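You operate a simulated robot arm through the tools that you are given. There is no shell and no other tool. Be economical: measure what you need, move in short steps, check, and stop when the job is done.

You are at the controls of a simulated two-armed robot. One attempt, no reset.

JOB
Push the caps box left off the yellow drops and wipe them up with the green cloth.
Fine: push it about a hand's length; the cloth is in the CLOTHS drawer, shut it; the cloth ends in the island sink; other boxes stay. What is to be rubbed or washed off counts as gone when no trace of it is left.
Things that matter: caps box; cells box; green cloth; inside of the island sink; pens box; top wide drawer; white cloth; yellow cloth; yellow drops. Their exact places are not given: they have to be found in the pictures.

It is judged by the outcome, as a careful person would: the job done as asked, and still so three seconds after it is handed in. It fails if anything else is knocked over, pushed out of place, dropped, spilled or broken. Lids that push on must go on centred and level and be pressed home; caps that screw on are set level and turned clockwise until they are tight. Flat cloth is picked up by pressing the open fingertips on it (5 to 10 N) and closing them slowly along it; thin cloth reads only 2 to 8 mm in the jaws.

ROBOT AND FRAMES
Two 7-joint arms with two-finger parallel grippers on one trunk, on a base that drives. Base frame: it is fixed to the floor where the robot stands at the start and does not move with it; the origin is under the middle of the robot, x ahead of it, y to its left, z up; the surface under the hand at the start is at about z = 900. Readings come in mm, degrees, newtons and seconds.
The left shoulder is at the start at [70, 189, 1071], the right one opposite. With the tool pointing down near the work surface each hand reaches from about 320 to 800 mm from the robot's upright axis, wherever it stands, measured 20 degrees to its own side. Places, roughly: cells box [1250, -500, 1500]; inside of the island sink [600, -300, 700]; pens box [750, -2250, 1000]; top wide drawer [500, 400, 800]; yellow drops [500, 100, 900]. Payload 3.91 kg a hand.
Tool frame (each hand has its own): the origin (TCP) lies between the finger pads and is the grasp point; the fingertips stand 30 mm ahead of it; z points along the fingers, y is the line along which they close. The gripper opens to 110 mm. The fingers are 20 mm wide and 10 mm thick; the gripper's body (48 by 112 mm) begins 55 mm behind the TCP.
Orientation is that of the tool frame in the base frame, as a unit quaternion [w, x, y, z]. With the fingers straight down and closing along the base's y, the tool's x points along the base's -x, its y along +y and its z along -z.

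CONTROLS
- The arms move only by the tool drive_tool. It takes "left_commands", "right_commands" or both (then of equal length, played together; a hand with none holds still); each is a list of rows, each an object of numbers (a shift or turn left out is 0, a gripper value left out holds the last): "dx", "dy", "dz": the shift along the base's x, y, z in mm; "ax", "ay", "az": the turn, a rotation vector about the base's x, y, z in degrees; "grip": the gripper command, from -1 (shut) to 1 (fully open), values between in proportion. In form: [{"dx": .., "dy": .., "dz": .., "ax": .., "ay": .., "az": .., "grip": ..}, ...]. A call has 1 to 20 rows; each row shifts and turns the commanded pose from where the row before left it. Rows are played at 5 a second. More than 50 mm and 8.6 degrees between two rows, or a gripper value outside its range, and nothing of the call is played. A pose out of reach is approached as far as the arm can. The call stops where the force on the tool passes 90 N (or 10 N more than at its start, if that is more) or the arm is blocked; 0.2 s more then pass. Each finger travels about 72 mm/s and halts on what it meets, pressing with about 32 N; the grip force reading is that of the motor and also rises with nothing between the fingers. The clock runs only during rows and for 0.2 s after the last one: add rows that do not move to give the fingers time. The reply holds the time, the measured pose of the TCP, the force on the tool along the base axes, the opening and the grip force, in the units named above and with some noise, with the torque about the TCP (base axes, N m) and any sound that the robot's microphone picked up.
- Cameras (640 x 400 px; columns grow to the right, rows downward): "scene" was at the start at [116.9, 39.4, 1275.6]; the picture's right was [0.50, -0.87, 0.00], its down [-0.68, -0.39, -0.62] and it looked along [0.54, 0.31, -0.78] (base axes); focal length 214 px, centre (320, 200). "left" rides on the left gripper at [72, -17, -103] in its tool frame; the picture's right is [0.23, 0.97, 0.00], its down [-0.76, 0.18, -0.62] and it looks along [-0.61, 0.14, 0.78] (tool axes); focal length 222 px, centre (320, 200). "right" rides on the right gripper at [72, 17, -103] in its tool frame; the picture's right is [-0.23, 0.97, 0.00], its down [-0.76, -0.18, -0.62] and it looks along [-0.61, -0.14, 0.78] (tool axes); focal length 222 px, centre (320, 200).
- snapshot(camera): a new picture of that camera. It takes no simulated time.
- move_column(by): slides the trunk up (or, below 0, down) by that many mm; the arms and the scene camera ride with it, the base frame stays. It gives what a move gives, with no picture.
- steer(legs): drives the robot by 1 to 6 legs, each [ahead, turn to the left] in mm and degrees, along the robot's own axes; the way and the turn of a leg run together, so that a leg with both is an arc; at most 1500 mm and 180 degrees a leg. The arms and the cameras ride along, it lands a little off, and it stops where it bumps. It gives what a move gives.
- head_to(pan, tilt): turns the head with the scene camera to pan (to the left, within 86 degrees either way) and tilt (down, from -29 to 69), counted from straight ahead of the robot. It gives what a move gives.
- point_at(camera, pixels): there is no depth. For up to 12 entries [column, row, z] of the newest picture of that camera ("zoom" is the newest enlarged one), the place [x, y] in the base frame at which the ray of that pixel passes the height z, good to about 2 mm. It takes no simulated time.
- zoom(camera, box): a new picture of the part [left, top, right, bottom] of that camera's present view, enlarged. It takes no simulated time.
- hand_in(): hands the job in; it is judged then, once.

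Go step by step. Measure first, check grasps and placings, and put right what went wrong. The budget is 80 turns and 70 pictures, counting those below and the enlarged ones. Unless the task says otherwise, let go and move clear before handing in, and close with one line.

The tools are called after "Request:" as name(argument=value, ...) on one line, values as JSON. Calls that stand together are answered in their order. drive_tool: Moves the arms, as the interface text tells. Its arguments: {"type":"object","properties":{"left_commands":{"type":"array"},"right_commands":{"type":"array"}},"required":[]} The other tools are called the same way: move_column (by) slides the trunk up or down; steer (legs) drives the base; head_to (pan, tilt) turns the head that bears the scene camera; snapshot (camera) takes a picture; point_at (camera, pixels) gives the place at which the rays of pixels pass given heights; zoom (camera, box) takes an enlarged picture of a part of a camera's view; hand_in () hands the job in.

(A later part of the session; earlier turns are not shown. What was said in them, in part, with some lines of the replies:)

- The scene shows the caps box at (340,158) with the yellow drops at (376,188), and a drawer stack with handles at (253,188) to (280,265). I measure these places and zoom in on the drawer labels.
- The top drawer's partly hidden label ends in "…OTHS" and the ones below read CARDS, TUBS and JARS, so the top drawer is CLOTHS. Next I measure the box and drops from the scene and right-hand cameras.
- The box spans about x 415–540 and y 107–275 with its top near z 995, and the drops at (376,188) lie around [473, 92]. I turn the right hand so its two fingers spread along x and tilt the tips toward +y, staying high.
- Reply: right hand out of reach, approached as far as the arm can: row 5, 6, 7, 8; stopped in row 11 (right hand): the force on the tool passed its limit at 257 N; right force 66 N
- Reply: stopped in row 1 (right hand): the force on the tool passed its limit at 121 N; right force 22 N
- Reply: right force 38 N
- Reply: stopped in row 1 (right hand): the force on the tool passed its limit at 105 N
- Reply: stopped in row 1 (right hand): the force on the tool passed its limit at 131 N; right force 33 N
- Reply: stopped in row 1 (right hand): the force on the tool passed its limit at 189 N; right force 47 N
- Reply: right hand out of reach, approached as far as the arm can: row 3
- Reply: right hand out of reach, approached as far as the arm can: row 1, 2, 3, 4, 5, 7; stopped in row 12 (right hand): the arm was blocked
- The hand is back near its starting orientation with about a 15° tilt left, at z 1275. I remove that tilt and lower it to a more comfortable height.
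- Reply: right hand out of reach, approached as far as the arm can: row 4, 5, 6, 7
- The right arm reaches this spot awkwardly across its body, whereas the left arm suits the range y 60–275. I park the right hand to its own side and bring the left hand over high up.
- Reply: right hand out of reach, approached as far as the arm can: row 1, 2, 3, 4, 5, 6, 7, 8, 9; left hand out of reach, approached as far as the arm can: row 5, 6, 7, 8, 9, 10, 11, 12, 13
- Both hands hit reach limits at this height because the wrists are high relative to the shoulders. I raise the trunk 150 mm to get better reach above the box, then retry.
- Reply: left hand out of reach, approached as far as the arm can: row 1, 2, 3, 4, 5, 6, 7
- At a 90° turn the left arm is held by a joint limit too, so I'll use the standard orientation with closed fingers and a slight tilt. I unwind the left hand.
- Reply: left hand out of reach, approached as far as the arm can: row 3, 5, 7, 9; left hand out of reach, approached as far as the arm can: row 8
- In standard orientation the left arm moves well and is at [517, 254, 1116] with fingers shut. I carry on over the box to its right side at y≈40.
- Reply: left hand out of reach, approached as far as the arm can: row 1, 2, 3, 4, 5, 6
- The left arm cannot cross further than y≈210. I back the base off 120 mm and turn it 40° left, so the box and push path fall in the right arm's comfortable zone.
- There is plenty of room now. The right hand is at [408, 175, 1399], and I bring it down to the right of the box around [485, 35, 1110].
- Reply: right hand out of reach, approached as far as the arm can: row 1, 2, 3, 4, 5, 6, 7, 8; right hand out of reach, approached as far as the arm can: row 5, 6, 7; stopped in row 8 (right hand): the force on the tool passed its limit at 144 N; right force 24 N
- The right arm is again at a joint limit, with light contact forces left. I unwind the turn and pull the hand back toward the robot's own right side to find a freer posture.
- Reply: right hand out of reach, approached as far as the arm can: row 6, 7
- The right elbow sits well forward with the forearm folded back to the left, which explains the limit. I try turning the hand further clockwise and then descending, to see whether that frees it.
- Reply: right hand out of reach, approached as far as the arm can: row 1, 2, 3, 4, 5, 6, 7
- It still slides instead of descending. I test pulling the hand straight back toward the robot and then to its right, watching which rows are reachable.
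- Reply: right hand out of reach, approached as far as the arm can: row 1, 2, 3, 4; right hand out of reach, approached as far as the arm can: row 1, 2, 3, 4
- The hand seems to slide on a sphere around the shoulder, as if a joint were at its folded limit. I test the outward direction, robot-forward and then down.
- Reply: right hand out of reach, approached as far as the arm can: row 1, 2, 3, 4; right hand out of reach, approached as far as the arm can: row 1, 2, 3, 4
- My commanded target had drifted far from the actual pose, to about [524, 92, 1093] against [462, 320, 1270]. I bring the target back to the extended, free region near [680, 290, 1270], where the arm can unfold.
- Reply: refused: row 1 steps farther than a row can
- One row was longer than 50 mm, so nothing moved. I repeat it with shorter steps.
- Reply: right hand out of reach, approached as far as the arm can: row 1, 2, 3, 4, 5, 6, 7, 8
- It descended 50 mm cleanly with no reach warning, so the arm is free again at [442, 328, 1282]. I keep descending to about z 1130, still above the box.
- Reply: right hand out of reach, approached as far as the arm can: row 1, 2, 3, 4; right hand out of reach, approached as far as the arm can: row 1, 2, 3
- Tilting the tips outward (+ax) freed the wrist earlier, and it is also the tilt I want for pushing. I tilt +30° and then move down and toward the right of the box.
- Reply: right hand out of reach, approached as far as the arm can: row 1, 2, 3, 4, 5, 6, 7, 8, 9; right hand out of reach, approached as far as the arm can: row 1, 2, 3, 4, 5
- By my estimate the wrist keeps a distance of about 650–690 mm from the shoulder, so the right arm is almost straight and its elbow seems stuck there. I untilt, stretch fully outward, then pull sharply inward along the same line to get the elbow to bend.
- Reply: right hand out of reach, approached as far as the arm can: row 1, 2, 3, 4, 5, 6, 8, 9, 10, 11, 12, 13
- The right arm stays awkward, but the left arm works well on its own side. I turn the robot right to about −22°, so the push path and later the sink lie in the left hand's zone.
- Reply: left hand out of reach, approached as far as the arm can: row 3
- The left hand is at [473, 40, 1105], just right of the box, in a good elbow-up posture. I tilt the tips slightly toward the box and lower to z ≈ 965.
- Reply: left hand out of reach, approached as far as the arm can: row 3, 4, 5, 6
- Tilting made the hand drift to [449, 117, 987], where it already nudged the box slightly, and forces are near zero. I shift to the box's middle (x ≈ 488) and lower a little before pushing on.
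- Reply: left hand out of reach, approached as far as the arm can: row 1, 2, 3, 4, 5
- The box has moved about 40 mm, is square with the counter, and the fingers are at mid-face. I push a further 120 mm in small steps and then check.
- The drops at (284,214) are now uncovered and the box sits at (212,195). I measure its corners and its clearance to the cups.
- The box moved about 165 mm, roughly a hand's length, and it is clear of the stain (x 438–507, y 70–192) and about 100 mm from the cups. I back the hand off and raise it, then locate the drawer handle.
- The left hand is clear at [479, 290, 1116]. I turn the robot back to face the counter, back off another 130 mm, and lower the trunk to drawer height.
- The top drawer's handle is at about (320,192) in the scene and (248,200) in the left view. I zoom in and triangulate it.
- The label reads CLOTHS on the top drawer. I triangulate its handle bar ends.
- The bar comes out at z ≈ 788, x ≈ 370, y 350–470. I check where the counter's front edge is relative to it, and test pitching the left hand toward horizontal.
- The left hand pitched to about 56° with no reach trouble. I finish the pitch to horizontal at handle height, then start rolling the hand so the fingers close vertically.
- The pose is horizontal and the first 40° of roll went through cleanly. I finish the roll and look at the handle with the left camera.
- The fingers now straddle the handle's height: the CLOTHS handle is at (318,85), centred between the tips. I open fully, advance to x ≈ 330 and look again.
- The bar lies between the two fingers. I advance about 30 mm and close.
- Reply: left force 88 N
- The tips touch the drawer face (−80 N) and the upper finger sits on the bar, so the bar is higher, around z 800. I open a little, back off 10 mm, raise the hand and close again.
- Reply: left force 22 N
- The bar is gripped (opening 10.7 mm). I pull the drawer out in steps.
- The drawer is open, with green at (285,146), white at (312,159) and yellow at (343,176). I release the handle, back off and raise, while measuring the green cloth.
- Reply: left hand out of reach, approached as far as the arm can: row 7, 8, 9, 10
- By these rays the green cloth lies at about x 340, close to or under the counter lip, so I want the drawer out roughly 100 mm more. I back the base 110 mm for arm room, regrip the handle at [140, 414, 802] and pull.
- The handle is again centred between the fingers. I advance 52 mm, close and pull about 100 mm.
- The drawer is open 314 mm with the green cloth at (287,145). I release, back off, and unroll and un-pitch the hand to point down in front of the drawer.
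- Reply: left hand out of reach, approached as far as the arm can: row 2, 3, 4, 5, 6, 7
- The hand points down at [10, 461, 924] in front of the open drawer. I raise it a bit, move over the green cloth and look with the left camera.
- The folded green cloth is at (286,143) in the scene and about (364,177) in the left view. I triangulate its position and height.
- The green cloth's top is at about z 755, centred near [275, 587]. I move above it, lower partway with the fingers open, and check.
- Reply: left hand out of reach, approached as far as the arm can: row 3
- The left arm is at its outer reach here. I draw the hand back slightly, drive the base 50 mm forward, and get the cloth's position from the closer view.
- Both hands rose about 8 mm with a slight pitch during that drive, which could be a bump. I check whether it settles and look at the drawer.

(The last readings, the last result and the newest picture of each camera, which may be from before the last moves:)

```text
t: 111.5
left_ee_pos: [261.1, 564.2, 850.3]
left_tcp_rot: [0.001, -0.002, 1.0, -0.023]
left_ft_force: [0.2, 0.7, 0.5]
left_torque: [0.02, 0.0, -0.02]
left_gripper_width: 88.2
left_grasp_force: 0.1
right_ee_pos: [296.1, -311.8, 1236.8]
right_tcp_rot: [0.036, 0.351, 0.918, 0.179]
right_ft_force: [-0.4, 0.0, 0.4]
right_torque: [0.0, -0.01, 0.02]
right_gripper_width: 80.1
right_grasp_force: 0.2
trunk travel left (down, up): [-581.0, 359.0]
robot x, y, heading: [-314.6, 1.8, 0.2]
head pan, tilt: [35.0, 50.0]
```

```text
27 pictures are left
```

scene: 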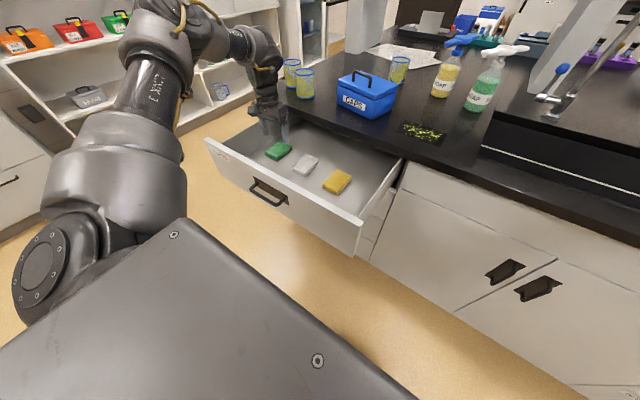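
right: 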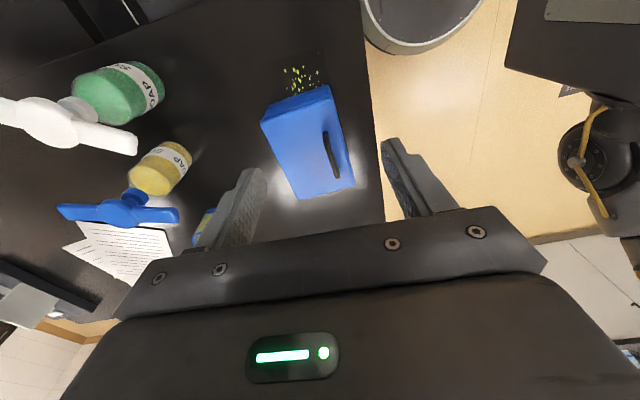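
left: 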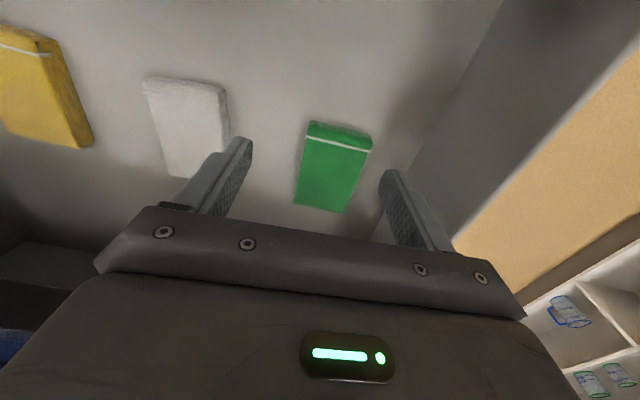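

That was only a settling sway. I centre over the cloth (about [270, 593]) and descend carefully.

Request:
drive_tool(left_commands=[{"dx": 5, "dy": 15}, {"dx": 4, "dy": 14}, {"dz": -20}, {"dz": -20}, {"dz": -20}, {"dz": -10}, {}])

Request:
snapshot(camera="left")

```text
t: 113.1
left_ee_pos: [266.8, 591.3, 784.4]
left_tcp_rot: [0.0, -0.003, 1.0, -0.022]
left_ft_force: [1.3, -0.4, -1.1]
left_torque: [0.03, 0.04, 0.01]
left_gripper_width: 88.0
left_grasp_force: 0.0
left hand out of reach, approached as far as the arm can: row 6
right_ee_pos: [296.6, -312.1, 1236.2]
right_tcp_rot: [0.037, 0.351, 0.919, 0.179]
right_ft_force: [0.4, -1.6, -0.2]
right_torque: [0.03, 0.0, 0.04]
right_gripper_width: 79.8
right_grasp_force: 0.2
trunk travel left (down, up): [-581.0, 359.0]
robot x, y, heading: [-306.8, -2.5, -0.1]
head pan, tilt: [35.0, 50.0]
```

```text
26 pictures are left
```

left: 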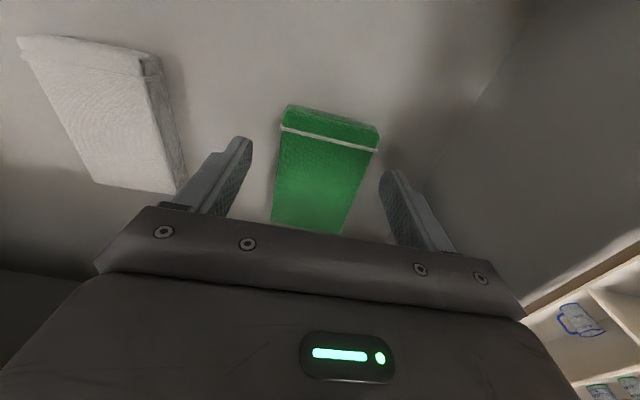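

The green cloth sits between the open fingers, clear of the white one. The arm is near its lower reach, so I lower the trunk 18 mm instead, then close slowly.

Request:
move_column(by=-18)

Request:
drive_tool(left_commands=[{"grip": 0.4}, {"grip": 0.2}, {"grip": 0.0}, {"grip": -0.2}, {"grip": -0.4}, {"grip": -0.6}, {"grip": -0.8}, {"grip": -1}, {}, {}])

Request:
snapshot(camera="left")

```text
t: 113.8
left_ee_pos: [266.4, 591.2, 766.0]
left_tcp_rot: [0.001, -0.003, 1.0, -0.023]
left_ft_force: [0.7, -0.1, -0.5]
left_torque: [0.0, -0.03, -0.01]
left_gripper_width: 88.0
left_grasp_force: 0.1
right_ee_pos: [296.1, -311.3, 1218.1]
right_tcp_rot: [0.036, 0.35, 0.919, 0.179]
right_ft_force: [0.0, 0.3, 0.8]
right_torque: [0.02, 0.0, -0.03]
right_gripper_width: 80.1
right_grasp_force: 0.1
trunk travel left (down, up): [-563.0, 377.0]
robot x, y, heading: [-308.0, 0.7, 0.1]
head pan, tilt: [35.0, 50.0]
```

```text
t: 116.0
left_ee_pos: [265.5, 590.0, 766.1]
left_tcp_rot: [0.001, -0.003, 1.0, -0.023]
left_ft_force: [-0.8, -0.2, 0.5]
left_torque: [0.03, -0.03, -0.01]
left_gripper_width: 63.8
left_grasp_force: 31.8
right_ee_pos: [294.9, -311.7, 1218.9]
right_tcp_rot: [0.037, 0.351, 0.918, 0.18]
right_ft_force: [-0.2, 0.2, 0.3]
right_torque: [0.0, 0.0, 0.02]
right_gripper_width: 79.8
right_grasp_force: 0.0
trunk travel left (down, up): [-563.0, 377.0]
robot x, y, heading: [-314.8, -2.0, 0.2]
head pan, tilt: [35.0, 50.0]
```

```text
25 pictures are left
```

left: 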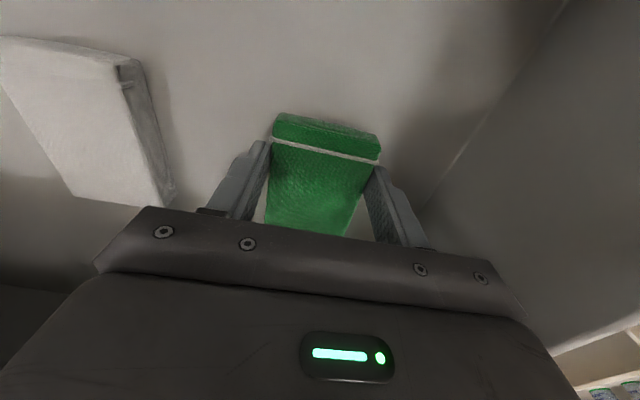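

The cloth is gripped as a folded block (63.8 mm). I lift it straight up clear of the drawer and check the hold.

Request:
drive_tool(left_commands=[{"dz": 15}, {"dz": 20}, {"dz": 30, "dx": -5}, {"dz": 35, "dx": -10}, {"dz": 35, "dx": -10, "dy": -5}, {"dz": 35, "dx": -10, "dy": -5}, {}])

Request:
snapshot(camera="scene")

```text
t: 117.6
left_ee_pos: [231.8, 580.4, 935.5]
left_tcp_rot: [0.0, -0.002, 1.0, -0.023]
left_ft_force: [-0.1, 0.0, -0.2]
left_torque: [-0.01, -0.03, 0.0]
left_gripper_width: 64.0
left_grasp_force: 32.0
right_ee_pos: [296.8, -310.9, 1218.2]
right_tcp_rot: [0.036, 0.351, 0.918, 0.178]
right_ft_force: [0.1, 0.5, 0.5]
right_torque: [-0.02, 0.0, 0.02]
right_gripper_width: 79.9
right_grasp_force: 0.1
trunk travel left (down, up): [-563.0, 377.0]
robot x, y, heading: [-309.6, 1.9, 0.3]
head pan, tilt: [35.0, 50.0]
```

```text
24 pictures are left
```

scene: 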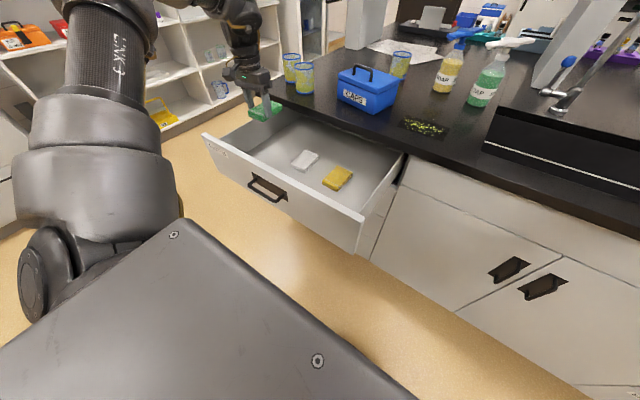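

The green cloth is held and lifted clear. I back the base 100 mm, bring the hand in front of the drawer, and pitch it forward so the held cloth can push the drawer shut.

Request:
steer(legs=[[-100, 0]])

Request:
drive_tool(left_commands=[{"dx": -40}, {"dx": -40, "dy": -10}, {"dx": -40, "dy": -10}, {"dx": -20, "dy": -10}, {"ay": -8, "dz": -15}, {"ay": -8, "dz": -15}, {"ay": -8, "dz": -15}, {"ay": -8, "dz": -15}, {"ay": -8, "dz": -15}, {"ay": -8, "dz": -15}, {"ay": -8, "dz": -15}, {"ay": -8, "dz": -15}, {"ay": -8, "dz": -15}, {"ay": -8}, {"ay": -8}, {}])

Request:
snapshot(camera="scene")

```text
t: 118.7
left_ee_pos: [131.3, 581.0, 936.9]
left_tcp_rot: [0.0, -0.003, 1.0, -0.023]
left_ft_force: [0.2, 0.8, 0.0]
left_torque: [0.0, -0.03, 0.01]
left_gripper_width: 64.0
left_grasp_force: 32.0
right_ee_pos: [195.3, -311.5, 1219.8]
right_tcp_rot: [0.037, 0.351, 0.918, 0.179]
right_ft_force: [-0.3, -0.2, 1.4]
right_torque: [0.0, -0.01, -0.02]
right_gripper_width: 79.7
right_grasp_force: 0.0
trunk travel left (down, up): [-563.0, 377.0]
robot x, y, heading: [-411.0, 2.4, 0.1]
head pan, tilt: [35.0, 50.0]
```

```text
t: 122.1
left_ee_pos: [-9.7, 549.6, 800.1]
left_tcp_rot: [0.695, 0.015, 0.719, -0.018]
left_ft_force: [-0.2, -1.0, 0.5]
left_torque: [0.0, 0.01, 0.0]
left_gripper_width: 64.0
left_grasp_force: 31.7
right_ee_pos: [195.2, -311.5, 1219.3]
right_tcp_rot: [0.036, 0.351, 0.919, 0.179]
right_ft_force: [0.3, -0.1, 0.1]
right_torque: [0.0, -0.04, 0.02]
right_gripper_width: 79.9
right_grasp_force: 0.1
trunk travel left (down, up): [-563.0, 377.0]
robot x, y, heading: [-410.5, 0.1, 0.5]
head pan, tilt: [35.0, 50.0]
```

```text
23 pictures are left
```

scene: 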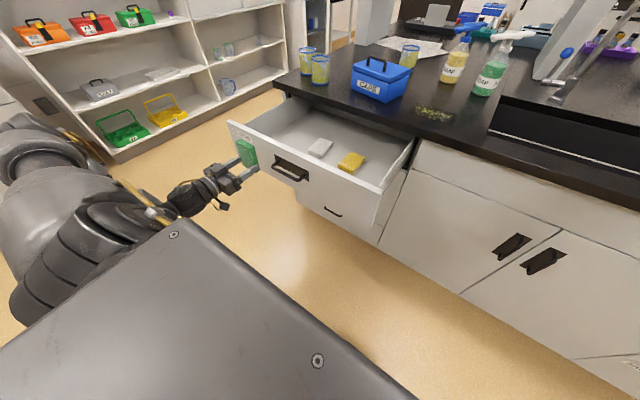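

The cloth in the horizontal fist faces the drawer front beside its label. I make contact with the arm, then drive the base forward 240 mm to push the drawer most of the way.

Request:
drive_tool(left_commands=[{"dx": 20}, {"dx": 20}, {"dx": 15}, {"dx": 15}, {}])

Request:
steer(legs=[[235, 0]])

Request:
snapshot(camera="scene")

```text
t: 123.3
left_ee_pos: [60.6, 551.2, 800.8]
left_tcp_rot: [0.695, 0.014, 0.719, -0.018]
left_ft_force: [0.4, -0.4, -0.5]
left_torque: [-0.01, 0.03, 0.0]
left_gripper_width: 63.9
left_grasp_force: 32.2
right_ee_pos: [196.6, -311.9, 1218.5]
right_tcp_rot: [0.035, 0.351, 0.919, 0.179]
right_ft_force: [0.1, 0.1, -0.4]
right_torque: [0.02, 0.03, -0.01]
right_gripper_width: 79.6
right_grasp_force: 0.1
trunk travel left (down, up): [-563.0, 377.0]
robot x, y, heading: [-411.0, 0.7, 0.1]
head pan, tilt: [35.0, 50.0]
```

```text
t: 125.1
left_ee_pos: [298.4, 551.1, 800.7]
left_tcp_rot: [0.695, 0.013, 0.719, -0.017]
left_ft_force: [-0.4, -0.6, -0.2]
left_torque: [0.03, -0.01, 0.01]
left_gripper_width: 63.8
left_grasp_force: 32.1
right_ee_pos: [435.4, -310.2, 1217.4]
right_tcp_rot: [0.036, 0.35, 0.919, 0.179]
right_ft_force: [0.4, 0.8, -0.1]
right_torque: [0.01, 0.0, -0.02]
right_gripper_width: 79.8
right_grasp_force: 0.0
trunk travel left (down, up): [-563.0, 377.0]
robot x, y, heading: [-175.7, 2.0, 0.3]
head pan, tilt: [35.0, 50.0]
```

```text
22 pictures are left
```

scene: 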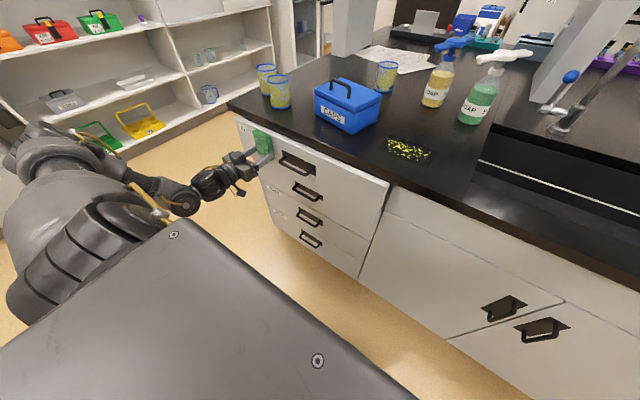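

The drawer is nearly closed. I push the last stretch with the arm until it meets the stop.

Request:
drive_tool(left_commands=[{"dx": 12}, {"dx": 12}, {"dx": 10}, {"dx": 8}, {"dx": 6}, {"dx": 5}, {"dx": 5}, {"dx": 5}, {}])

Request:
zoom(camera="scene", box=[220, 90, 400, 210])

```text
t: 127.1
left_ee_pos: [356.4, 552.1, 803.9]
left_tcp_rot: [0.696, 0.013, 0.718, -0.017]
left_ft_force: [-51.5, -2.5, -3.4]
left_torque: [0.11, -0.11, 1.21]
left_gripper_width: 64.3
left_grasp_force: 32.2
right_ee_pos: [428.1, -310.5, 1221.3]
right_tcp_rot: [0.039, 0.35, 0.918, 0.18]
right_ft_force: [0.4, 0.1, -0.2]
right_torque: [-0.05, 0.01, 0.02]
right_gripper_width: 79.7
right_grasp_force: 0.1
trunk travel left (down, up): [-563.0, 377.0]
robot x, y, heading: [-175.9, -1.4, 0.2]
head pan, tilt: [35.0, 50.0]
```

```text
3.33 times, centred on (310, 150) of scene
```

zoom: 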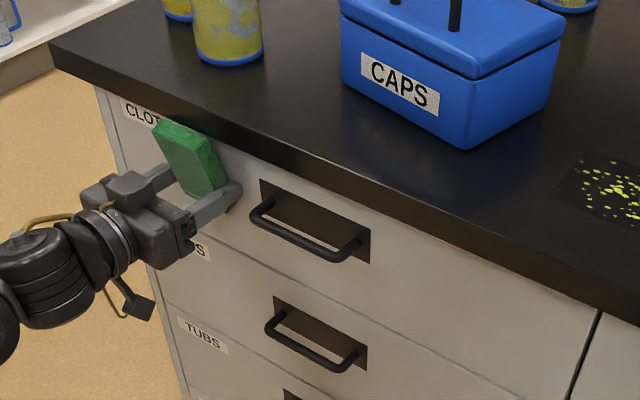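

The drawer is shut (−51 N at the stop). I back off, turn the hand down again and raise it.

Request:
drive_tool(left_commands=[{"dx": -20}, {"dx": -40}, {"dx": -40}, {"dx": -40}, {"dx": -30}, {"ay": 8, "dz": 10}, {"ay": 8, "dz": 10}, {"ay": 8, "dz": 15}, {"ay": 8, "dz": 15}, {"ay": 8, "dz": 15}, {"ay": 8, "dz": 15}, {"ay": 8, "dz": 15}, {"ay": 8, "dz": 15}, {"ay": 8, "dz": 15}, {"ay": 8, "dz": 15}, {"ay": 8, "dz": 15}, {"ay": 3.5}, {}])

Request:
move_column(by=150)

Request:
snapshot(camera="left")

```text
t: 130.9
left_ee_pos: [190.5, 551.0, 956.5]
left_tcp_rot: [-0.031, -0.003, 0.999, -0.022]
left_ft_force: [0.1, 0.1, -0.7]
left_torque: [0.0, -0.02, 0.01]
left_gripper_width: 64.1
left_grasp_force: 32.3
right_ee_pos: [433.6, -311.2, 1218.7]
right_tcp_rot: [0.035, 0.35, 0.919, 0.179]
right_ft_force: [0.4, 0.2, -0.2]
right_torque: [-0.02, 0.0, 0.02]
right_gripper_width: 80.0
right_grasp_force: 0.1
trunk travel left (down, up): [-563.0, 377.0]
robot x, y, heading: [-172.3, 1.8, 0.3]
head pan, tilt: [35.0, 50.0]
```

```text
t: 132.6
left_ee_pos: [191.1, 552.3, 1106.9]
left_tcp_rot: [-0.03, -0.003, 0.999, -0.022]
left_ft_force: [-0.3, -0.9, -0.2]
left_torque: [-0.01, -0.01, -0.01]
left_gripper_width: 64.1
left_grasp_force: 31.8
right_ee_pos: [434.7, -310.6, 1368.1]
right_tcp_rot: [0.036, 0.35, 0.919, 0.18]
right_ft_force: [-0.5, 0.6, -0.3]
right_torque: [-0.03, -0.04, 0.02]
right_gripper_width: 79.9
right_grasp_force: 0.0
trunk travel left (down, up): [-713.0, 227.0]
robot x, y, heading: [-172.2, 4.3, 0.4]
head pan, tilt: [35.0, 50.0]
```

```text
20 pictures are left
```

left: 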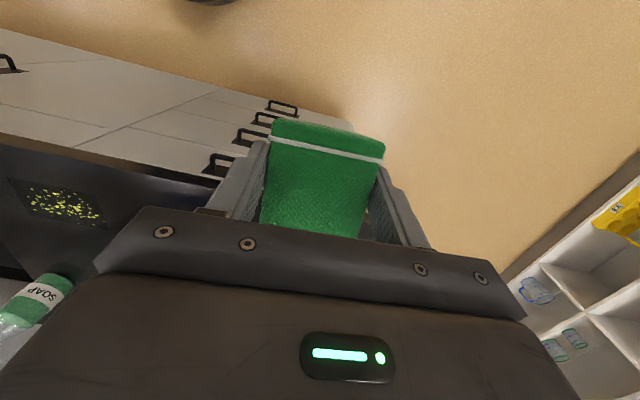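

The cloth is well held and the drawer is closed. I level the hand, raise it a bit and turn the robot right 27°, so the stain falls in the left hand's zone.

Request:
drive_tool(left_commands=[{"ay": -3.5, "dz": 20}, {"dz": 20}, {}])

Request:
steer(legs=[[0, -27]])

Request:
head_to(pan=30, tilt=48)

Request:
snapshot(camera="scene")

```text
t: 133.4
left_ee_pos: [191.8, 552.5, 1145.1]
left_tcp_rot: [0.0, -0.002, 1.0, -0.022]
left_ft_force: [-0.6, -0.8, 0.2]
left_torque: [-0.01, 0.02, -0.03]
left_gripper_width: 64.0
left_grasp_force: 32.0
right_ee_pos: [435.2, -310.4, 1368.2]
right_tcp_rot: [0.036, 0.35, 0.919, 0.178]
right_ft_force: [0.5, -0.1, 0.9]
right_torque: [-0.02, 0.02, 0.03]
right_gripper_width: 79.6
right_grasp_force: 0.0
trunk travel left (down, up): [-713.0, 227.0]
robot x, y, heading: [-173.7, 1.8, 0.1]
head pan, tilt: [35.0, 50.0]
```

```text
t: 135.2
left_ee_pos: [402.1, 326.7, 1145.0]
left_tcp_rot: [-0.004, 0.232, 0.973, -0.021]
left_ft_force: [-0.6, 0.4, 0.3]
left_torque: [-0.01, 0.01, 0.02]
left_gripper_width: 64.1
left_grasp_force: 32.0
right_ee_pos: [225.5, -552.3, 1368.0]
right_tcp_rot: [0.077, 0.555, 0.811, 0.166]
right_ft_force: [-0.9, -0.3, 0.1]
right_torque: [-0.01, 0.02, 0.0]
right_gripper_width: 79.5
right_grasp_force: 0.0
trunk travel left (down, up): [-713.0, 227.0]
robot x, y, heading: [-172.1, 2.3, -26.9]
head pan, tilt: [35.0, 50.0]
```

```text
t: 135.9
left_ee_pos: [400.8, 326.2, 1146.5]
left_tcp_rot: [-0.005, 0.231, 0.973, -0.021]
left_ft_force: [0.5, 0.0, 0.1]
left_torque: [0.02, 0.01, -0.03]
left_gripper_width: 63.9
left_grasp_force: 32.1
right_ee_pos: [226.1, -554.2, 1368.3]
right_tcp_rot: [0.077, 0.556, 0.811, 0.167]
right_ft_force: [0.6, 0.5, 0.1]
right_torque: [-0.01, 0.0, -0.02]
right_gripper_width: 79.4
right_grasp_force: 0.0
trunk travel left (down, up): [-713.0, 227.0]
robot x, y, heading: [-174.2, 3.0, -27.0]
head pan, tilt: [30.0, 48.0]
```

```text
19 pictures are left
```

scene: 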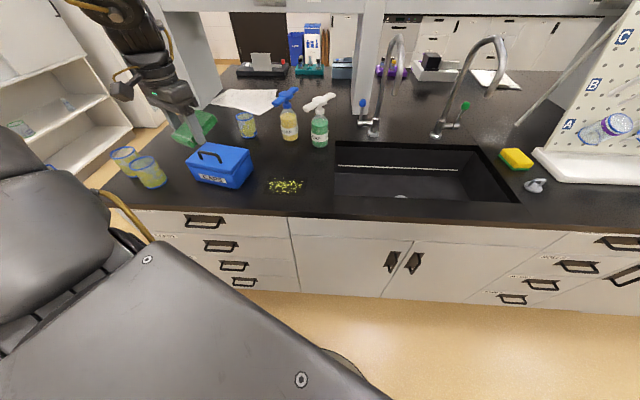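

All is in place: the stain is at (285,186), the sink opening is at (335–515,142–202) and the bottles are behind. I measure these and move the cloth above the stain.

Request:
point_at(camera="scene", pixels=[[319, 147, 900], [267, 186, 900], [303, 186, 900], [285, 179, 900], [285, 193, 900], [252, 180, 900], [236, 188, 900], [334, 195, 900], [336, 142, 900], [518, 202, 900], [402, 196, 720]])

Request:
drive_tool(left_commands=[{"dx": 15, "dy": -35}, {"dx": 15, "dy": -35}, {"dx": 15, "dy": -35}, {"dx": 15, "dy": -35}, {"dx": 10, "dy": -35}, {"dy": -20}, {"dz": -30}, {"dz": -30}, {"dz": -30}, {}])

```text
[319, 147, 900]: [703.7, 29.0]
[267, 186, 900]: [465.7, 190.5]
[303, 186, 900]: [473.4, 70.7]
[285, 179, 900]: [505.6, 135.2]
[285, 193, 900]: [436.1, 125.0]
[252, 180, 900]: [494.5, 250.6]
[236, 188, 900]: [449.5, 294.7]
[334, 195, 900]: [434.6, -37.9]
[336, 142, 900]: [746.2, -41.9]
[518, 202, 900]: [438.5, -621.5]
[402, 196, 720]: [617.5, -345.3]
```

```text
t: 138.1
left_ee_pos: [471.0, 131.8, 1054.8]
left_tcp_rot: [-0.004, 0.232, 0.972, -0.021]
left_ft_force: [-0.4, 0.0, -0.3]
left_torque: [0.03, 0.02, 0.02]
left_gripper_width: 63.7
left_grasp_force: 32.2
right_ee_pos: [225.0, -552.9, 1368.3]
right_tcp_rot: [0.077, 0.555, 0.811, 0.166]
right_ft_force: [-0.3, 0.7, 0.4]
right_torque: [-0.03, -0.01, 0.0]
right_gripper_width: 79.9
right_grasp_force: 0.2
trunk travel left (down, up): [-713.0, 227.0]
robot x, y, heading: [-173.7, 6.4, -26.7]
head pan, tilt: [30.0, 48.0]
```

The hand is at [471, 132, 1055] with no reach issue. I lower toward the counter, finishing in small steps to feel contact.

Request:
drive_tool(left_commands=[{"dz": -30}, {"dz": -30}, {"dz": -25}, {"dz": -10}, {"dz": -8}, {"dz": -5}, {}])

Request:
drive_tool(left_commands=[{"dz": -4}, {"dz": -3}, {}])

```text
t: 139.7
left_ee_pos: [471.0, 131.2, 947.8]
left_tcp_rot: [-0.005, 0.231, 0.973, -0.022]
left_ft_force: [-0.2, -0.4, 0.0]
left_torque: [0.0, 0.0, 0.0]
left_gripper_width: 64.0
left_grasp_force: 32.1
right_ee_pos: [224.4, -552.7, 1367.4]
right_tcp_rot: [0.077, 0.555, 0.811, 0.165]
right_ft_force: [0.0, 0.5, 0.2]
right_torque: [-0.01, 0.03, 0.01]
right_gripper_width: 79.6
right_grasp_force: 0.0
trunk travel left (down, up): [-713.0, 227.0]
robot x, y, heading: [-172.8, 0.8, -26.7]
head pan, tilt: [30.0, 48.0]
```

```text
t: 140.5
left_ee_pos: [471.5, 131.7, 940.6]
left_tcp_rot: [-0.005, 0.231, 0.973, -0.021]
left_ft_force: [-0.2, 0.3, 0.2]
left_torque: [0.01, -0.01, -0.01]
left_gripper_width: 63.9
left_grasp_force: 32.1
right_ee_pos: [224.0, -553.5, 1369.0]
right_tcp_rot: [0.077, 0.555, 0.811, 0.165]
right_ft_force: [-0.3, -0.6, 0.6]
right_torque: [-0.01, 0.02, 0.02]
right_gripper_width: 79.8
right_grasp_force: 0.1
trunk travel left (down, up): [-713.0, 227.0]
robot x, y, heading: [-171.3, -1.7, -27.1]
head pan, tilt: [30.0, 48.0]
```

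Request:
drive_tool(left_commands=[{"dz": -3}, {"dz": -2}, {}])

Request:
drive_tool(left_commands=[{"dz": -2}, {"dz": -1}, {}])

Request:
zoom(camera="scene", box=[225, 130, 345, 210])

```text
t: 141.3
left_ee_pos: [469.9, 132.3, 937.1]
left_tcp_rot: [-0.006, 0.232, 0.972, -0.021]
left_ft_force: [0.0, -0.4, -1.1]
left_torque: [-0.02, -0.02, 0.0]
left_gripper_width: 63.7
left_grasp_force: 31.6
right_ee_pos: [224.6, -552.2, 1369.1]
right_tcp_rot: [0.077, 0.556, 0.811, 0.166]
right_ft_force: [-0.4, -0.3, 1.1]
right_torque: [0.01, 0.02, -0.01]
right_gripper_width: 80.0
right_grasp_force: 0.1
trunk travel left (down, up): [-713.0, 227.0]
robot x, y, heading: [-173.7, 3.5, -26.6]
head pan, tilt: [30.0, 48.0]
```

```text
t: 142.1
left_ee_pos: [470.5, 130.9, 934.1]
left_tcp_rot: [-0.003, 0.232, 0.972, -0.021]
left_ft_force: [0.9, 1.5, 12.1]
left_torque: [0.55, 0.03, -0.08]
left_gripper_width: 63.9
left_grasp_force: 32.3
right_ee_pos: [223.6, -553.9, 1368.5]
right_tcp_rot: [0.078, 0.555, 0.811, 0.165]
right_ft_force: [-0.9, -0.1, -0.2]
right_torque: [0.04, -0.02, 0.0]
right_gripper_width: 79.9
right_grasp_force: 0.1
trunk travel left (down, up): [-713.0, 227.0]
robot x, y, heading: [-174.5, -0.1, -26.8]
head pan, tilt: [30.0, 48.0]
```

```text
5.00 times, centred on (285, 170) of scene
```

zoom: 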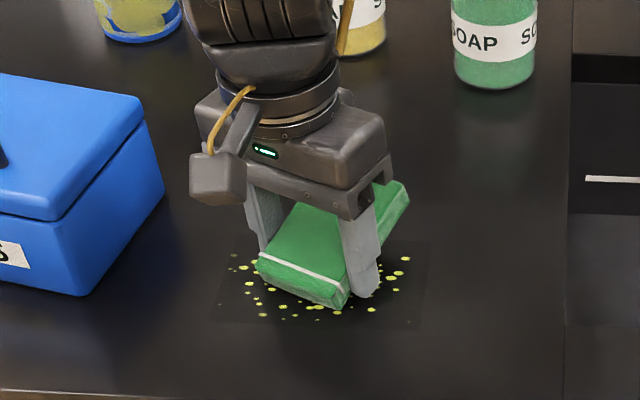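

Contact is at z 934 with about 12 N, a bit uneven because of a 2° tilt. I level the hand and wipe back and forth across the stain.

Request:
drive_tool(left_commands=[{"ax": 2.2, "ay": -0.9}, {"dy": 15}, {"dy": 15}, {"dy": 12}, {"dx": -8, "dy": -12}, {"dx": -8, "dy": -18}, {"dy": -20}, {"dy": -20}, {"dy": -20}, {"dy": -8}, {"dx": 10}, {"dx": 10, "dy": 10}, {"dy": 20}, {"dy": 20}, {"dy": 20}, {"dy": 20}, {"dx": 8}, {"dx": 8, "dy": -10}, {"dy": -20}, {"dy": -20}])

```text
t: 146.3
left_ee_pos: [492.7, 114.3, 932.8]
left_tcp_rot: [-0.002, 0.232, 0.973, -0.001]
left_ft_force: [1.8, 1.0, 2.1]
left_torque: [0.01, 0.08, -0.02]
left_gripper_width: 63.7
left_grasp_force: 31.8
right_ee_pos: [225.5, -553.2, 1367.6]
right_tcp_rot: [0.076, 0.555, 0.812, 0.165]
right_ft_force: [0.6, -0.2, 0.2]
right_torque: [-0.01, -0.01, 0.0]
right_gripper_width: 79.9
right_grasp_force: 0.1
trunk travel left (down, up): [-713.0, 227.0]
robot x, y, heading: [-173.3, 1.9, -26.8]
head pan, tilt: [30.0, 48.0]
```

After levelling the pressure is only about 2 N. I press about 1.5 mm more and repeat the strokes.

Request:
drive_tool(left_commands=[{"dz": -1.5}, {"dy": -18}, {"dy": -18}, {"dx": -12}, {"dy": 20}, {"dy": 20}, {"dy": 20}, {"dy": 20}, {"dy": 16}, {"dx": -14}, {"dy": -20}, {"dy": -20}, {"dy": -20}, {"dy": -20}, {"dy": -16}, {"dx": -14}, {"dy": 20}, {"dy": 20}, {"dy": 20}, {"dy": 18}])

Request:
zoom(camera="scene", box=[225, 130, 345, 210])

```text
t: 150.5
left_ee_pos: [448.5, 156.7, 931.4]
left_tcp_rot: [-0.001, 0.231, 0.973, -0.001]
left_ft_force: [-0.3, -5.5, 10.5]
left_torque: [-0.01, 0.29, 0.1]
left_gripper_width: 64.0
left_grasp_force: 32.1
right_ee_pos: [223.6, -552.6, 1368.7]
right_tcp_rot: [0.077, 0.556, 0.811, 0.166]
right_ft_force: [-0.5, -0.5, 1.2]
right_torque: [0.01, -0.02, 0.05]
right_gripper_width: 79.7
right_grasp_force: 0.0
trunk travel left (down, up): [-713.0, 227.0]
robot x, y, heading: [-174.3, 2.3, -26.7]
head pan, tilt: [30.0, 48.0]
```

```text
5.00 times, centred on (285, 170) of scene
```

zoom: 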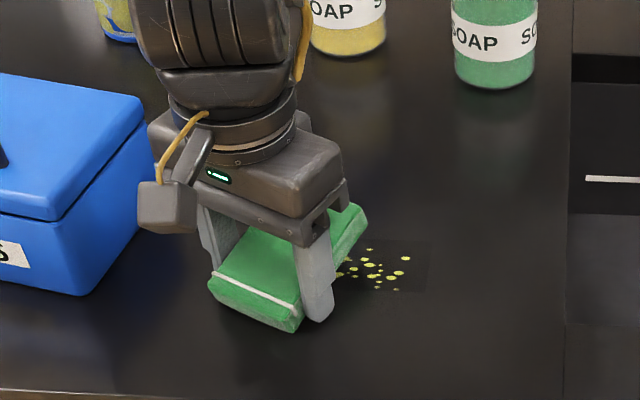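

The cloth is lifting the drops at about 10 N. What remains lies toward the right and back, so I wipe that area again.

Request:
drive_tool(left_commands=[{"dx": 5, "dy": -20}, {"dx": 5, "dy": -20}, {"dx": 5, "dy": -20}, {"dy": -20}, {"dx": 12}, {"dy": 20}, {"dy": 20}, {"dx": 12}, {"dy": -20}, {"dy": -20}, {"dy": -10}, {"dx": 12}, {"dy": 20}, {"dy": 20}, {"dy": 20}, {"dy": 20}, {"dx": -15}, {"dy": -20}, {"dy": -20}, {"dy": -20}])

Request:
drive_tool(left_commands=[{"dx": -12, "dy": -15}, {"dx": -12}, {"dx": -10}, {"dy": 20}, {"dy": 20}, {"dy": 20}, {"dy": 20}, {"dx": 15}, {"dx": 15}, {"dx": 12}, {"dy": 15}, {"dx": -15}, {"dx": -15}, {"dx": -12}, {"dz": 20}, {"dz": 40}, {"dz": 40}, {"dz": 40}, {}])

Request:
zoom(camera="scene", box=[225, 130, 345, 210])

```text
t: 154.7
left_ee_pos: [486.2, 86.7, 932.1]
left_tcp_rot: [-0.002, 0.232, 0.973, 0.0]
left_ft_force: [-0.9, 1.7, 2.9]
left_torque: [0.11, 0.11, -0.01]
left_gripper_width: 63.8
left_grasp_force: 31.5
right_ee_pos: [225.0, -553.3, 1368.1]
right_tcp_rot: [0.077, 0.555, 0.812, 0.166]
right_ft_force: [0.4, 0.4, -0.3]
right_torque: [0.07, 0.01, -0.04]
right_gripper_width: 79.8
right_grasp_force: 0.1
trunk travel left (down, up): [-713.0, 227.0]
robot x, y, heading: [-171.3, 4.8, -26.8]
head pan, tilt: [30.0, 48.0]
```

```text
t: 158.7
left_ee_pos: [454.4, 168.1, 1070.0]
left_tcp_rot: [-0.002, 0.232, 0.973, 0.0]
left_ft_force: [-0.7, 0.9, 0.2]
left_torque: [0.0, 0.03, -0.01]
left_gripper_width: 64.1
left_grasp_force: 31.4
right_ee_pos: [226.4, -554.7, 1368.7]
right_tcp_rot: [0.076, 0.555, 0.811, 0.166]
right_ft_force: [-0.5, 0.0, 0.0]
right_torque: [-0.05, 0.01, 0.02]
right_gripper_width: 80.0
right_grasp_force: 0.1
trunk travel left (down, up): [-713.0, 227.0]
robot x, y, heading: [-175.4, 0.2, -26.6]
head pan, tilt: [30.0, 48.0]
```

```text
5.00 times, centred on (285, 170) of scene
```

zoom: 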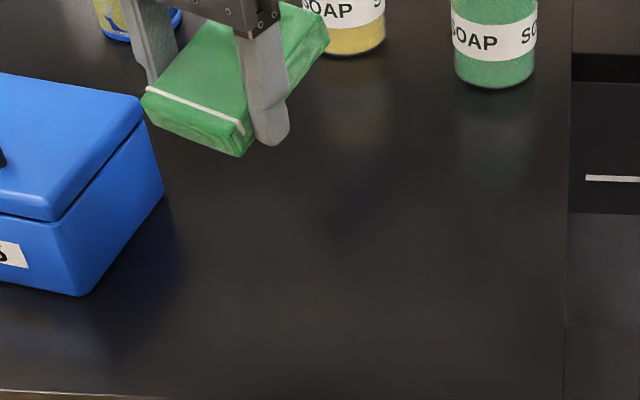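

No trace of yellow is left in the wiped area. I raise the cloth, turn the robot another 25° right and drive 60 mm forward toward the sink.

Request:
drive_tool(left_commands=[{"dz": 35, "dy": -20}, {"dz": 25, "dy": -20}, {}])

Request:
steer(legs=[[0, -25], [60, 0]])

Request:
head_to(pan=30, tilt=48)

Request:
snapshot(camera="scene")

```text
t: 159.5
left_ee_pos: [454.2, 127.7, 1129.8]
left_tcp_rot: [-0.001, 0.232, 0.973, -0.001]
left_ft_force: [0.2, 1.3, -0.9]
left_torque: [0.0, 0.0, -0.03]
left_gripper_width: 63.9
left_grasp_force: 31.8
right_ee_pos: [226.7, -551.6, 1368.4]
right_tcp_rot: [0.078, 0.555, 0.812, 0.165]
right_ft_force: [-1.2, -0.2, -0.7]
right_torque: [0.0, 0.03, 0.01]
right_gripper_width: 79.9
right_grasp_force: 0.0
trunk travel left (down, up): [-713.0, 227.0]
robot x, y, heading: [-172.4, 0.9, -26.9]
head pan, tilt: [30.0, 48.0]
```

```text
t: 161.7
left_ee_pos: [476.3, -187.0, 1138.2]
left_tcp_rot: [0.005, 0.438, 0.899, -0.004]
left_ft_force: [0.3, 0.4, -0.2]
left_torque: [-0.05, -0.01, 0.02]
left_gripper_width: 64.2
left_grasp_force: 32.0
right_ee_pos: [-21.4, -704.3, 1379.2]
right_tcp_rot: [0.118, 0.717, 0.671, 0.144]
right_ft_force: [0.0, 0.6, 2.1]
right_torque: [-0.05, -0.01, -0.04]
right_gripper_width: 79.6
right_grasp_force: 0.0
trunk travel left (down, up): [-713.0, 227.0]
robot x, y, heading: [-138.8, -46.8, -52.0]
head pan, tilt: [30.0, 48.0]
```

```text
t: 162.3
left_ee_pos: [479.0, -193.3, 1135.5]
left_tcp_rot: [0.002, 0.438, 0.899, -0.003]
left_ft_force: [-0.5, 0.9, 0.3]
left_torque: [-0.07, 0.01, 0.04]
left_gripper_width: 63.9
left_grasp_force: 32.4
right_ee_pos: [-17.3, -711.4, 1375.6]
right_tcp_rot: [0.116, 0.718, 0.671, 0.145]
right_ft_force: [-0.8, 0.3, 0.1]
right_torque: [-0.03, 0.01, 0.0]
right_gripper_width: 79.7
right_grasp_force: 0.1
trunk travel left (down, up): [-713.0, 227.0]
robot x, y, heading: [-136.9, -49.2, -52.2]
head pan, tilt: [30.0, 48.0]
```

```text
15 pictures are left
```

scene: 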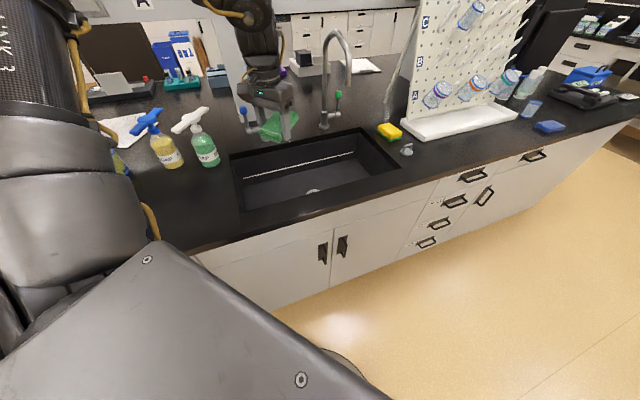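

The cloth hangs above the front of the sink. I measure the sink's rim and the faucets before lowering.

Request:
point_at(camera="scene", pixels=[[243, 212, 900], [402, 164, 900], [231, 155, 900], [365, 128, 900], [325, 127, 900], [248, 132, 900], [313, 190, 720], [349, 85, 1150]])

Request:
zoom(camera="scene", box=[210, 30, 420, 220])

Request:
drive_tool(left_commands=[{"dx": 20, "dy": -10}, {"dx": 25, "dy": -15}, {"dx": 25, "dy": -15}, {"dx": 10, "dz": -30}, {"dz": -40}, {"dz": -40}, {}])

```text
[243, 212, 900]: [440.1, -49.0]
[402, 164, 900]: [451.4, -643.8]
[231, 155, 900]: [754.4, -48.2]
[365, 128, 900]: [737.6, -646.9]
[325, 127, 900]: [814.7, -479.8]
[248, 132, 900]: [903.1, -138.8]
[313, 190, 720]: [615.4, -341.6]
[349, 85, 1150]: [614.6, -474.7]
```

```text
2.11 times, centred on (315, 125) of scene
```

zoom: 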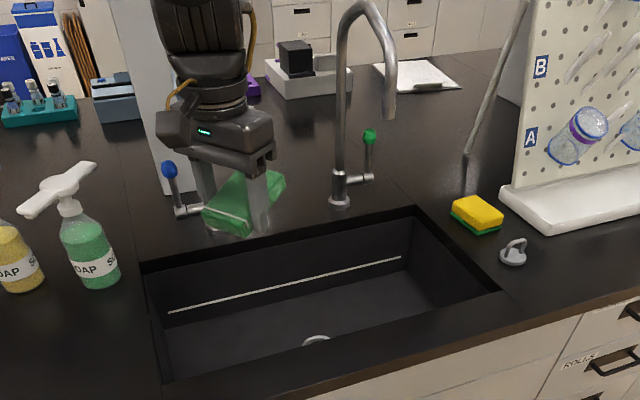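

```text
t: 163.9
left_ee_pos: [560.7, -235.5, 1025.3]
left_tcp_rot: [0.001, 0.438, 0.899, -0.002]
left_ft_force: [0.2, -0.2, -0.3]
left_torque: [0.01, -0.03, -0.01]
left_gripper_width: 64.3
left_grasp_force: 31.9
right_ee_pos: [-15.0, -713.6, 1372.2]
right_tcp_rot: [0.114, 0.719, 0.671, 0.144]
right_ft_force: [0.0, 0.1, -0.9]
right_torque: [0.0, 0.0, 0.04]
right_gripper_width: 80.0
right_grasp_force: 0.0
trunk travel left (down, up): [-713.0, 227.0]
robot x, y, heading: [-134.6, -49.4, -52.2]
head pan, tilt: [30.0, 48.0]
```

The sink opening is x 440–754, y −48 to −645. The first faucet's spout may be near the wrist, so I check the picture before going down.

Request:
zoom(camera="scene", box=[180, 0, 400, 220])

Request:
snapshot(camera="left")

```text
1.82 times, centred on (290, 110) of scene
```

zoom: 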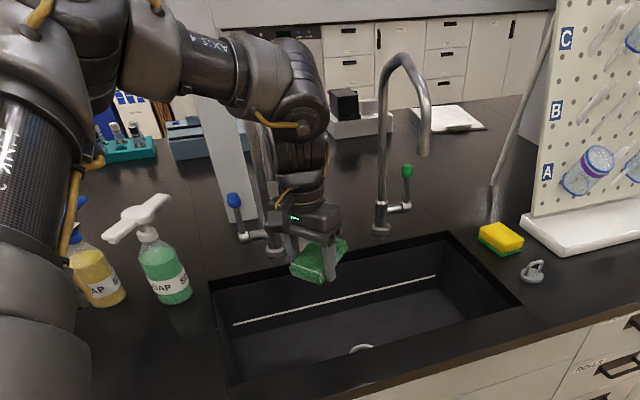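

```text
12 pictures are left
```

left: 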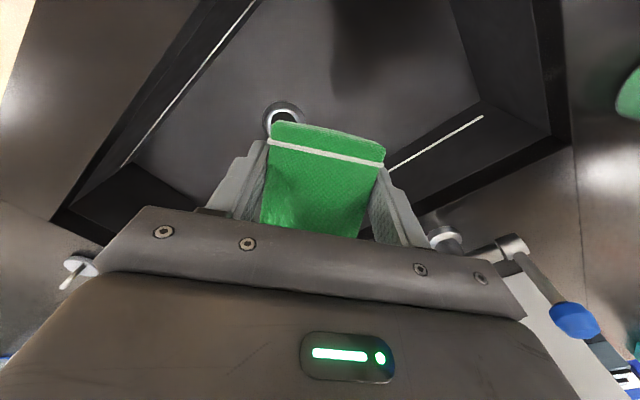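

The left faucet's spout is probably right behind the wrist near [614, −230]. I first pull back in x, then shift to y ≈ −330, between the two faucets, before lowering.

Request:
drive_tool(left_commands=[{"dx": -25}, {"dy": -30}, {"dy": -35}, {"dy": -30}, {}])

Request:
drive_tool(left_commands=[{"dz": -40}, {"dz": -40}, {"dz": -40}, {"dz": -30}, {}])

Request:
zoom(camera="scene", box=[180, 20, 440, 220])

```text
t: 165.1
left_ee_pos: [529.5, -298.9, 1024.5]
left_tcp_rot: [0.002, 0.439, 0.898, -0.002]
left_ft_force: [-0.7, -0.4, 0.0]
left_torque: [0.01, 0.01, -0.02]
left_gripper_width: 63.8
left_grasp_force: 32.1
left hand out of reach, approached as far as the arm can: row 3, 4
right_ee_pos: [-14.6, -714.5, 1372.8]
right_tcp_rot: [0.113, 0.718, 0.671, 0.145]
right_ft_force: [-0.5, -0.2, 0.6]
right_torque: [0.02, -0.01, 0.01]
right_gripper_width: 80.1
right_grasp_force: 0.0
trunk travel left (down, up): [-713.0, 227.0]
robot x, y, heading: [-134.1, -48.6, -51.9]
head pan, tilt: [30.0, 48.0]
```

```text
t: 166.3
left_ee_pos: [515.8, -254.1, 902.0]
left_tcp_rot: [0.001, 0.438, 0.899, -0.004]
left_ft_force: [0.4, 0.2, -0.3]
left_torque: [0.01, -0.01, 0.01]
left_gripper_width: 63.8
left_grasp_force: 31.9
left hand out of reach, approached as far as the arm can: row 1, 2, 3, 4
right_ee_pos: [-15.0, -713.8, 1372.2]
right_tcp_rot: [0.114, 0.718, 0.671, 0.145]
right_ft_force: [-0.6, -0.7, -0.2]
right_torque: [-0.01, -0.03, 0.01]
right_gripper_width: 79.7
right_grasp_force: 0.2
trunk travel left (down, up): [-713.0, 227.0]
robot x, y, heading: [-136.8, -44.7, -52.1]
head pan, tilt: [30.0, 48.0]
```

```text
2.00 times, centred on (310, 120) of scene
```

zoom: 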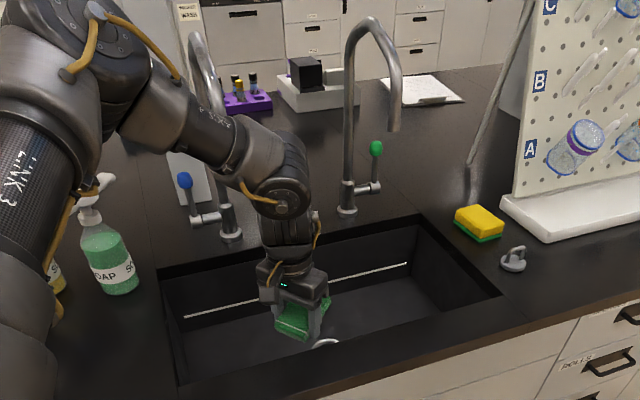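

The cloth is inside the sink opening at [516, −254, 902], clear of both spouts. I shift slightly further in and lower with the trunk by 100 mm.

Request:
drive_tool(left_commands=[{"dx": 15}, {"dx": 10}, {}])

Request:
move_column(by=-100)

Request:
snapshot(camera="left")

```text
t: 167.1
left_ee_pos: [542.4, -250.4, 905.2]
left_tcp_rot: [0.001, 0.439, 0.899, -0.002]
left_ft_force: [0.5, 0.6, -0.6]
left_torque: [-0.01, 0.03, -0.01]
left_gripper_width: 64.0
left_grasp_force: 32.1
left hand out of reach, approached as far as the arm can: row 1
right_ee_pos: [-14.2, -714.4, 1372.1]
right_tcp_rot: [0.114, 0.717, 0.672, 0.144]
right_ft_force: [0.3, 0.0, 0.2]
right_torque: [-0.01, -0.03, 0.0]
right_gripper_width: 79.9
right_grasp_force: 0.1
trunk travel left (down, up): [-713.0, 227.0]
robot x, y, heading: [-131.8, -46.0, -51.9]
head pan, tilt: [30.0, 48.0]
```

```text
t: 168.4
left_ee_pos: [541.8, -249.0, 805.1]
left_tcp_rot: [0.001, 0.438, 0.899, -0.002]
left_ft_force: [-0.1, 0.3, 0.1]
left_torque: [-0.01, 0.05, -0.01]
left_gripper_width: 63.9
left_grasp_force: 32.0
right_ee_pos: [-13.9, -713.0, 1273.5]
right_tcp_rot: [0.115, 0.718, 0.671, 0.145]
right_ft_force: [1.6, -0.2, -0.1]
right_torque: [0.0, -0.02, 0.0]
right_gripper_width: 80.0
right_grasp_force: 0.0
trunk travel left (down, up): [-613.0, 327.0]
robot x, y, heading: [-139.0, -46.0, -51.9]
head pan, tilt: [30.0, 48.0]
```

```text
10 pictures are left
```

left: 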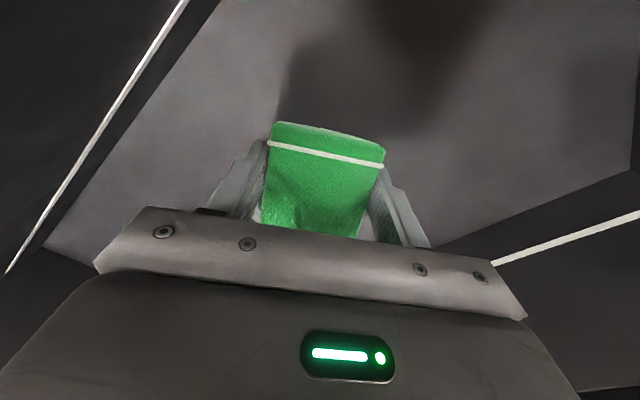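

The hand is well inside the sink with space around it. I lower 35 mm more and feel for the bottom.

Request:
move_column(by=-35)

Request:
drive_tool(left_commands=[{"grip": -0.1}, {"grip": 0.1}, {"grip": 0.3}, {"grip": 0.5}, {}, {}])

Request:
snapshot(camera="left")

```text
t: 169.2
left_ee_pos: [541.1, -249.4, 769.7]
left_tcp_rot: [0.001, 0.438, 0.899, -0.003]
left_ft_force: [-0.4, 0.3, -0.5]
left_torque: [-0.02, 0.02, -0.01]
left_gripper_width: 63.7
left_grasp_force: 31.8
right_ee_pos: [-14.7, -713.2, 1236.5]
right_tcp_rot: [0.115, 0.718, 0.671, 0.146]
right_ft_force: [0.2, -0.6, 0.0]
right_torque: [0.01, 0.0, 0.01]
right_gripper_width: 79.8
right_grasp_force: 0.1
trunk travel left (down, up): [-578.0, 362.0]
robot x, y, heading: [-134.4, -47.3, -51.9]
head pan, tilt: [30.0, 48.0]
```

```text
t: 170.6
left_ee_pos: [541.4, -250.2, 769.0]
left_tcp_rot: [0.001, 0.439, 0.898, -0.002]
left_ft_force: [0.6, 0.4, -0.7]
left_torque: [0.0, -0.01, 0.02]
left_gripper_width: 82.6
left_grasp_force: 0.0
right_ee_pos: [-13.8, -713.8, 1237.4]
right_tcp_rot: [0.113, 0.718, 0.671, 0.145]
right_ft_force: [0.3, 0.2, -0.2]
right_torque: [0.01, 0.02, -0.02]
right_gripper_width: 79.7
right_grasp_force: 0.0
trunk travel left (down, up): [-578.0, 362.0]
robot x, y, heading: [-137.3, -48.8, -51.9]
head pan, tilt: [30.0, 48.0]
```

```text
9 pictures are left
```

left: 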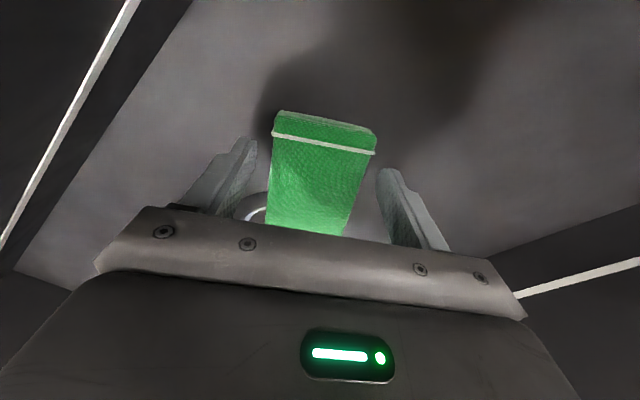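

The cloth lies on the sink floor and the fingers are free of it. I raise the hand straight up with the trunk, draw it back, and take a final look.

Request:
move_column(by=250)

Request:
drive_tool(left_commands=[{"dx": -30, "dy": 15, "dz": 20}, {"dx": -30, "dy": 15, "dz": 20}, {"dx": -30, "dy": 15, "dz": 20}, {}])

Request:
snapshot(camera="scene")

Request:
head_to(pan=75, tilt=48)

Request:
snapshot(camera="scene")

```text
t: 173.2
left_ee_pos: [541.8, -250.5, 1019.6]
left_tcp_rot: [0.0, 0.438, 0.899, -0.003]
left_ft_force: [0.3, -0.2, 0.6]
left_torque: [-0.03, 0.04, -0.02]
left_gripper_width: 82.3
left_grasp_force: 0.1
right_ee_pos: [-14.0, -713.6, 1488.1]
right_tcp_rot: [0.114, 0.718, 0.671, 0.145]
right_ft_force: [0.0, 0.4, 0.7]
right_torque: [0.01, 0.0, -0.05]
right_gripper_width: 80.0
right_grasp_force: 0.0
trunk travel left (down, up): [-828.0, 112.0]
robot x, y, heading: [-136.4, -46.0, -52.0]
head pan, tilt: [30.0, 48.0]
```

```text
t: 174.2
left_ee_pos: [450.9, -205.1, 1080.2]
left_tcp_rot: [0.001, 0.438, 0.899, -0.002]
left_ft_force: [0.1, 0.1, 0.4]
left_torque: [0.01, 0.0, 0.01]
left_gripper_width: 82.5
left_grasp_force: 0.0
right_ee_pos: [-13.8, -714.3, 1487.8]
right_tcp_rot: [0.114, 0.718, 0.671, 0.145]
right_ft_force: [0.4, -0.9, -0.5]
right_torque: [0.02, 0.0, 0.0]
right_gripper_width: 79.6
right_grasp_force: 0.0
trunk travel left (down, up): [-828.0, 112.0]
robot x, y, heading: [-137.4, -47.7, -52.1]
head pan, tilt: [30.0, 48.0]
```

```text
8 pictures are left
```

scene: 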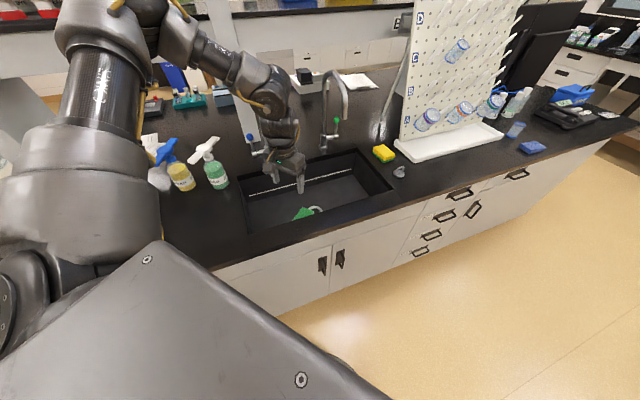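

```text
t: 175.3
left_ee_pos: [451.4, -204.6, 1080.7]
left_tcp_rot: [0.001, 0.438, 0.899, -0.002]
left_ft_force: [0.1, -0.2, 0.6]
left_torque: [0.02, 0.02, -0.02]
left_gripper_width: 82.3
left_grasp_force: 0.1
right_ee_pos: [-13.9, -714.3, 1487.5]
right_tcp_rot: [0.113, 0.718, 0.671, 0.145]
right_ft_force: [-0.3, -0.6, 1.0]
right_torque: [-0.02, -0.01, 0.01]
right_gripper_width: 79.8
right_grasp_force: 0.1
trunk travel left (down, up): [-828.0, 112.0]
robot x, y, heading: [-133.2, -48.0, -52.3]
head pan, tilt: [75.0, 48.0]
```

```text
7 pictures are left
```

scene: 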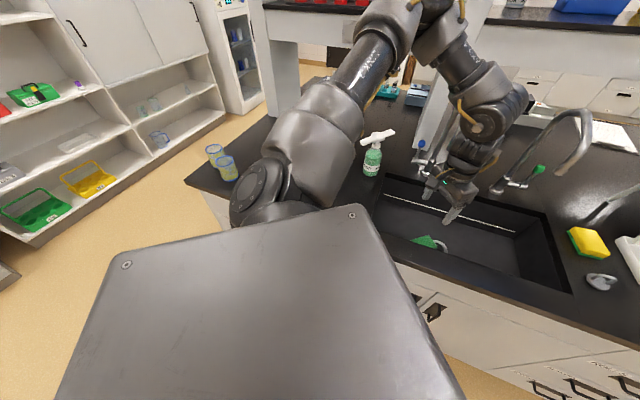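

The green cloth lies in the sink at (303,212), the drawer was seen flush, the stain area was clean, and the hands are clear. I hand the job in.

Request:
hand_in()

```text
The job is handed in.
```

The caps box is about 165 mm further left, the yellow drops are wiped up, the green cloth is in the island sink and the CLOTHS drawer is shut; the job is handed in.
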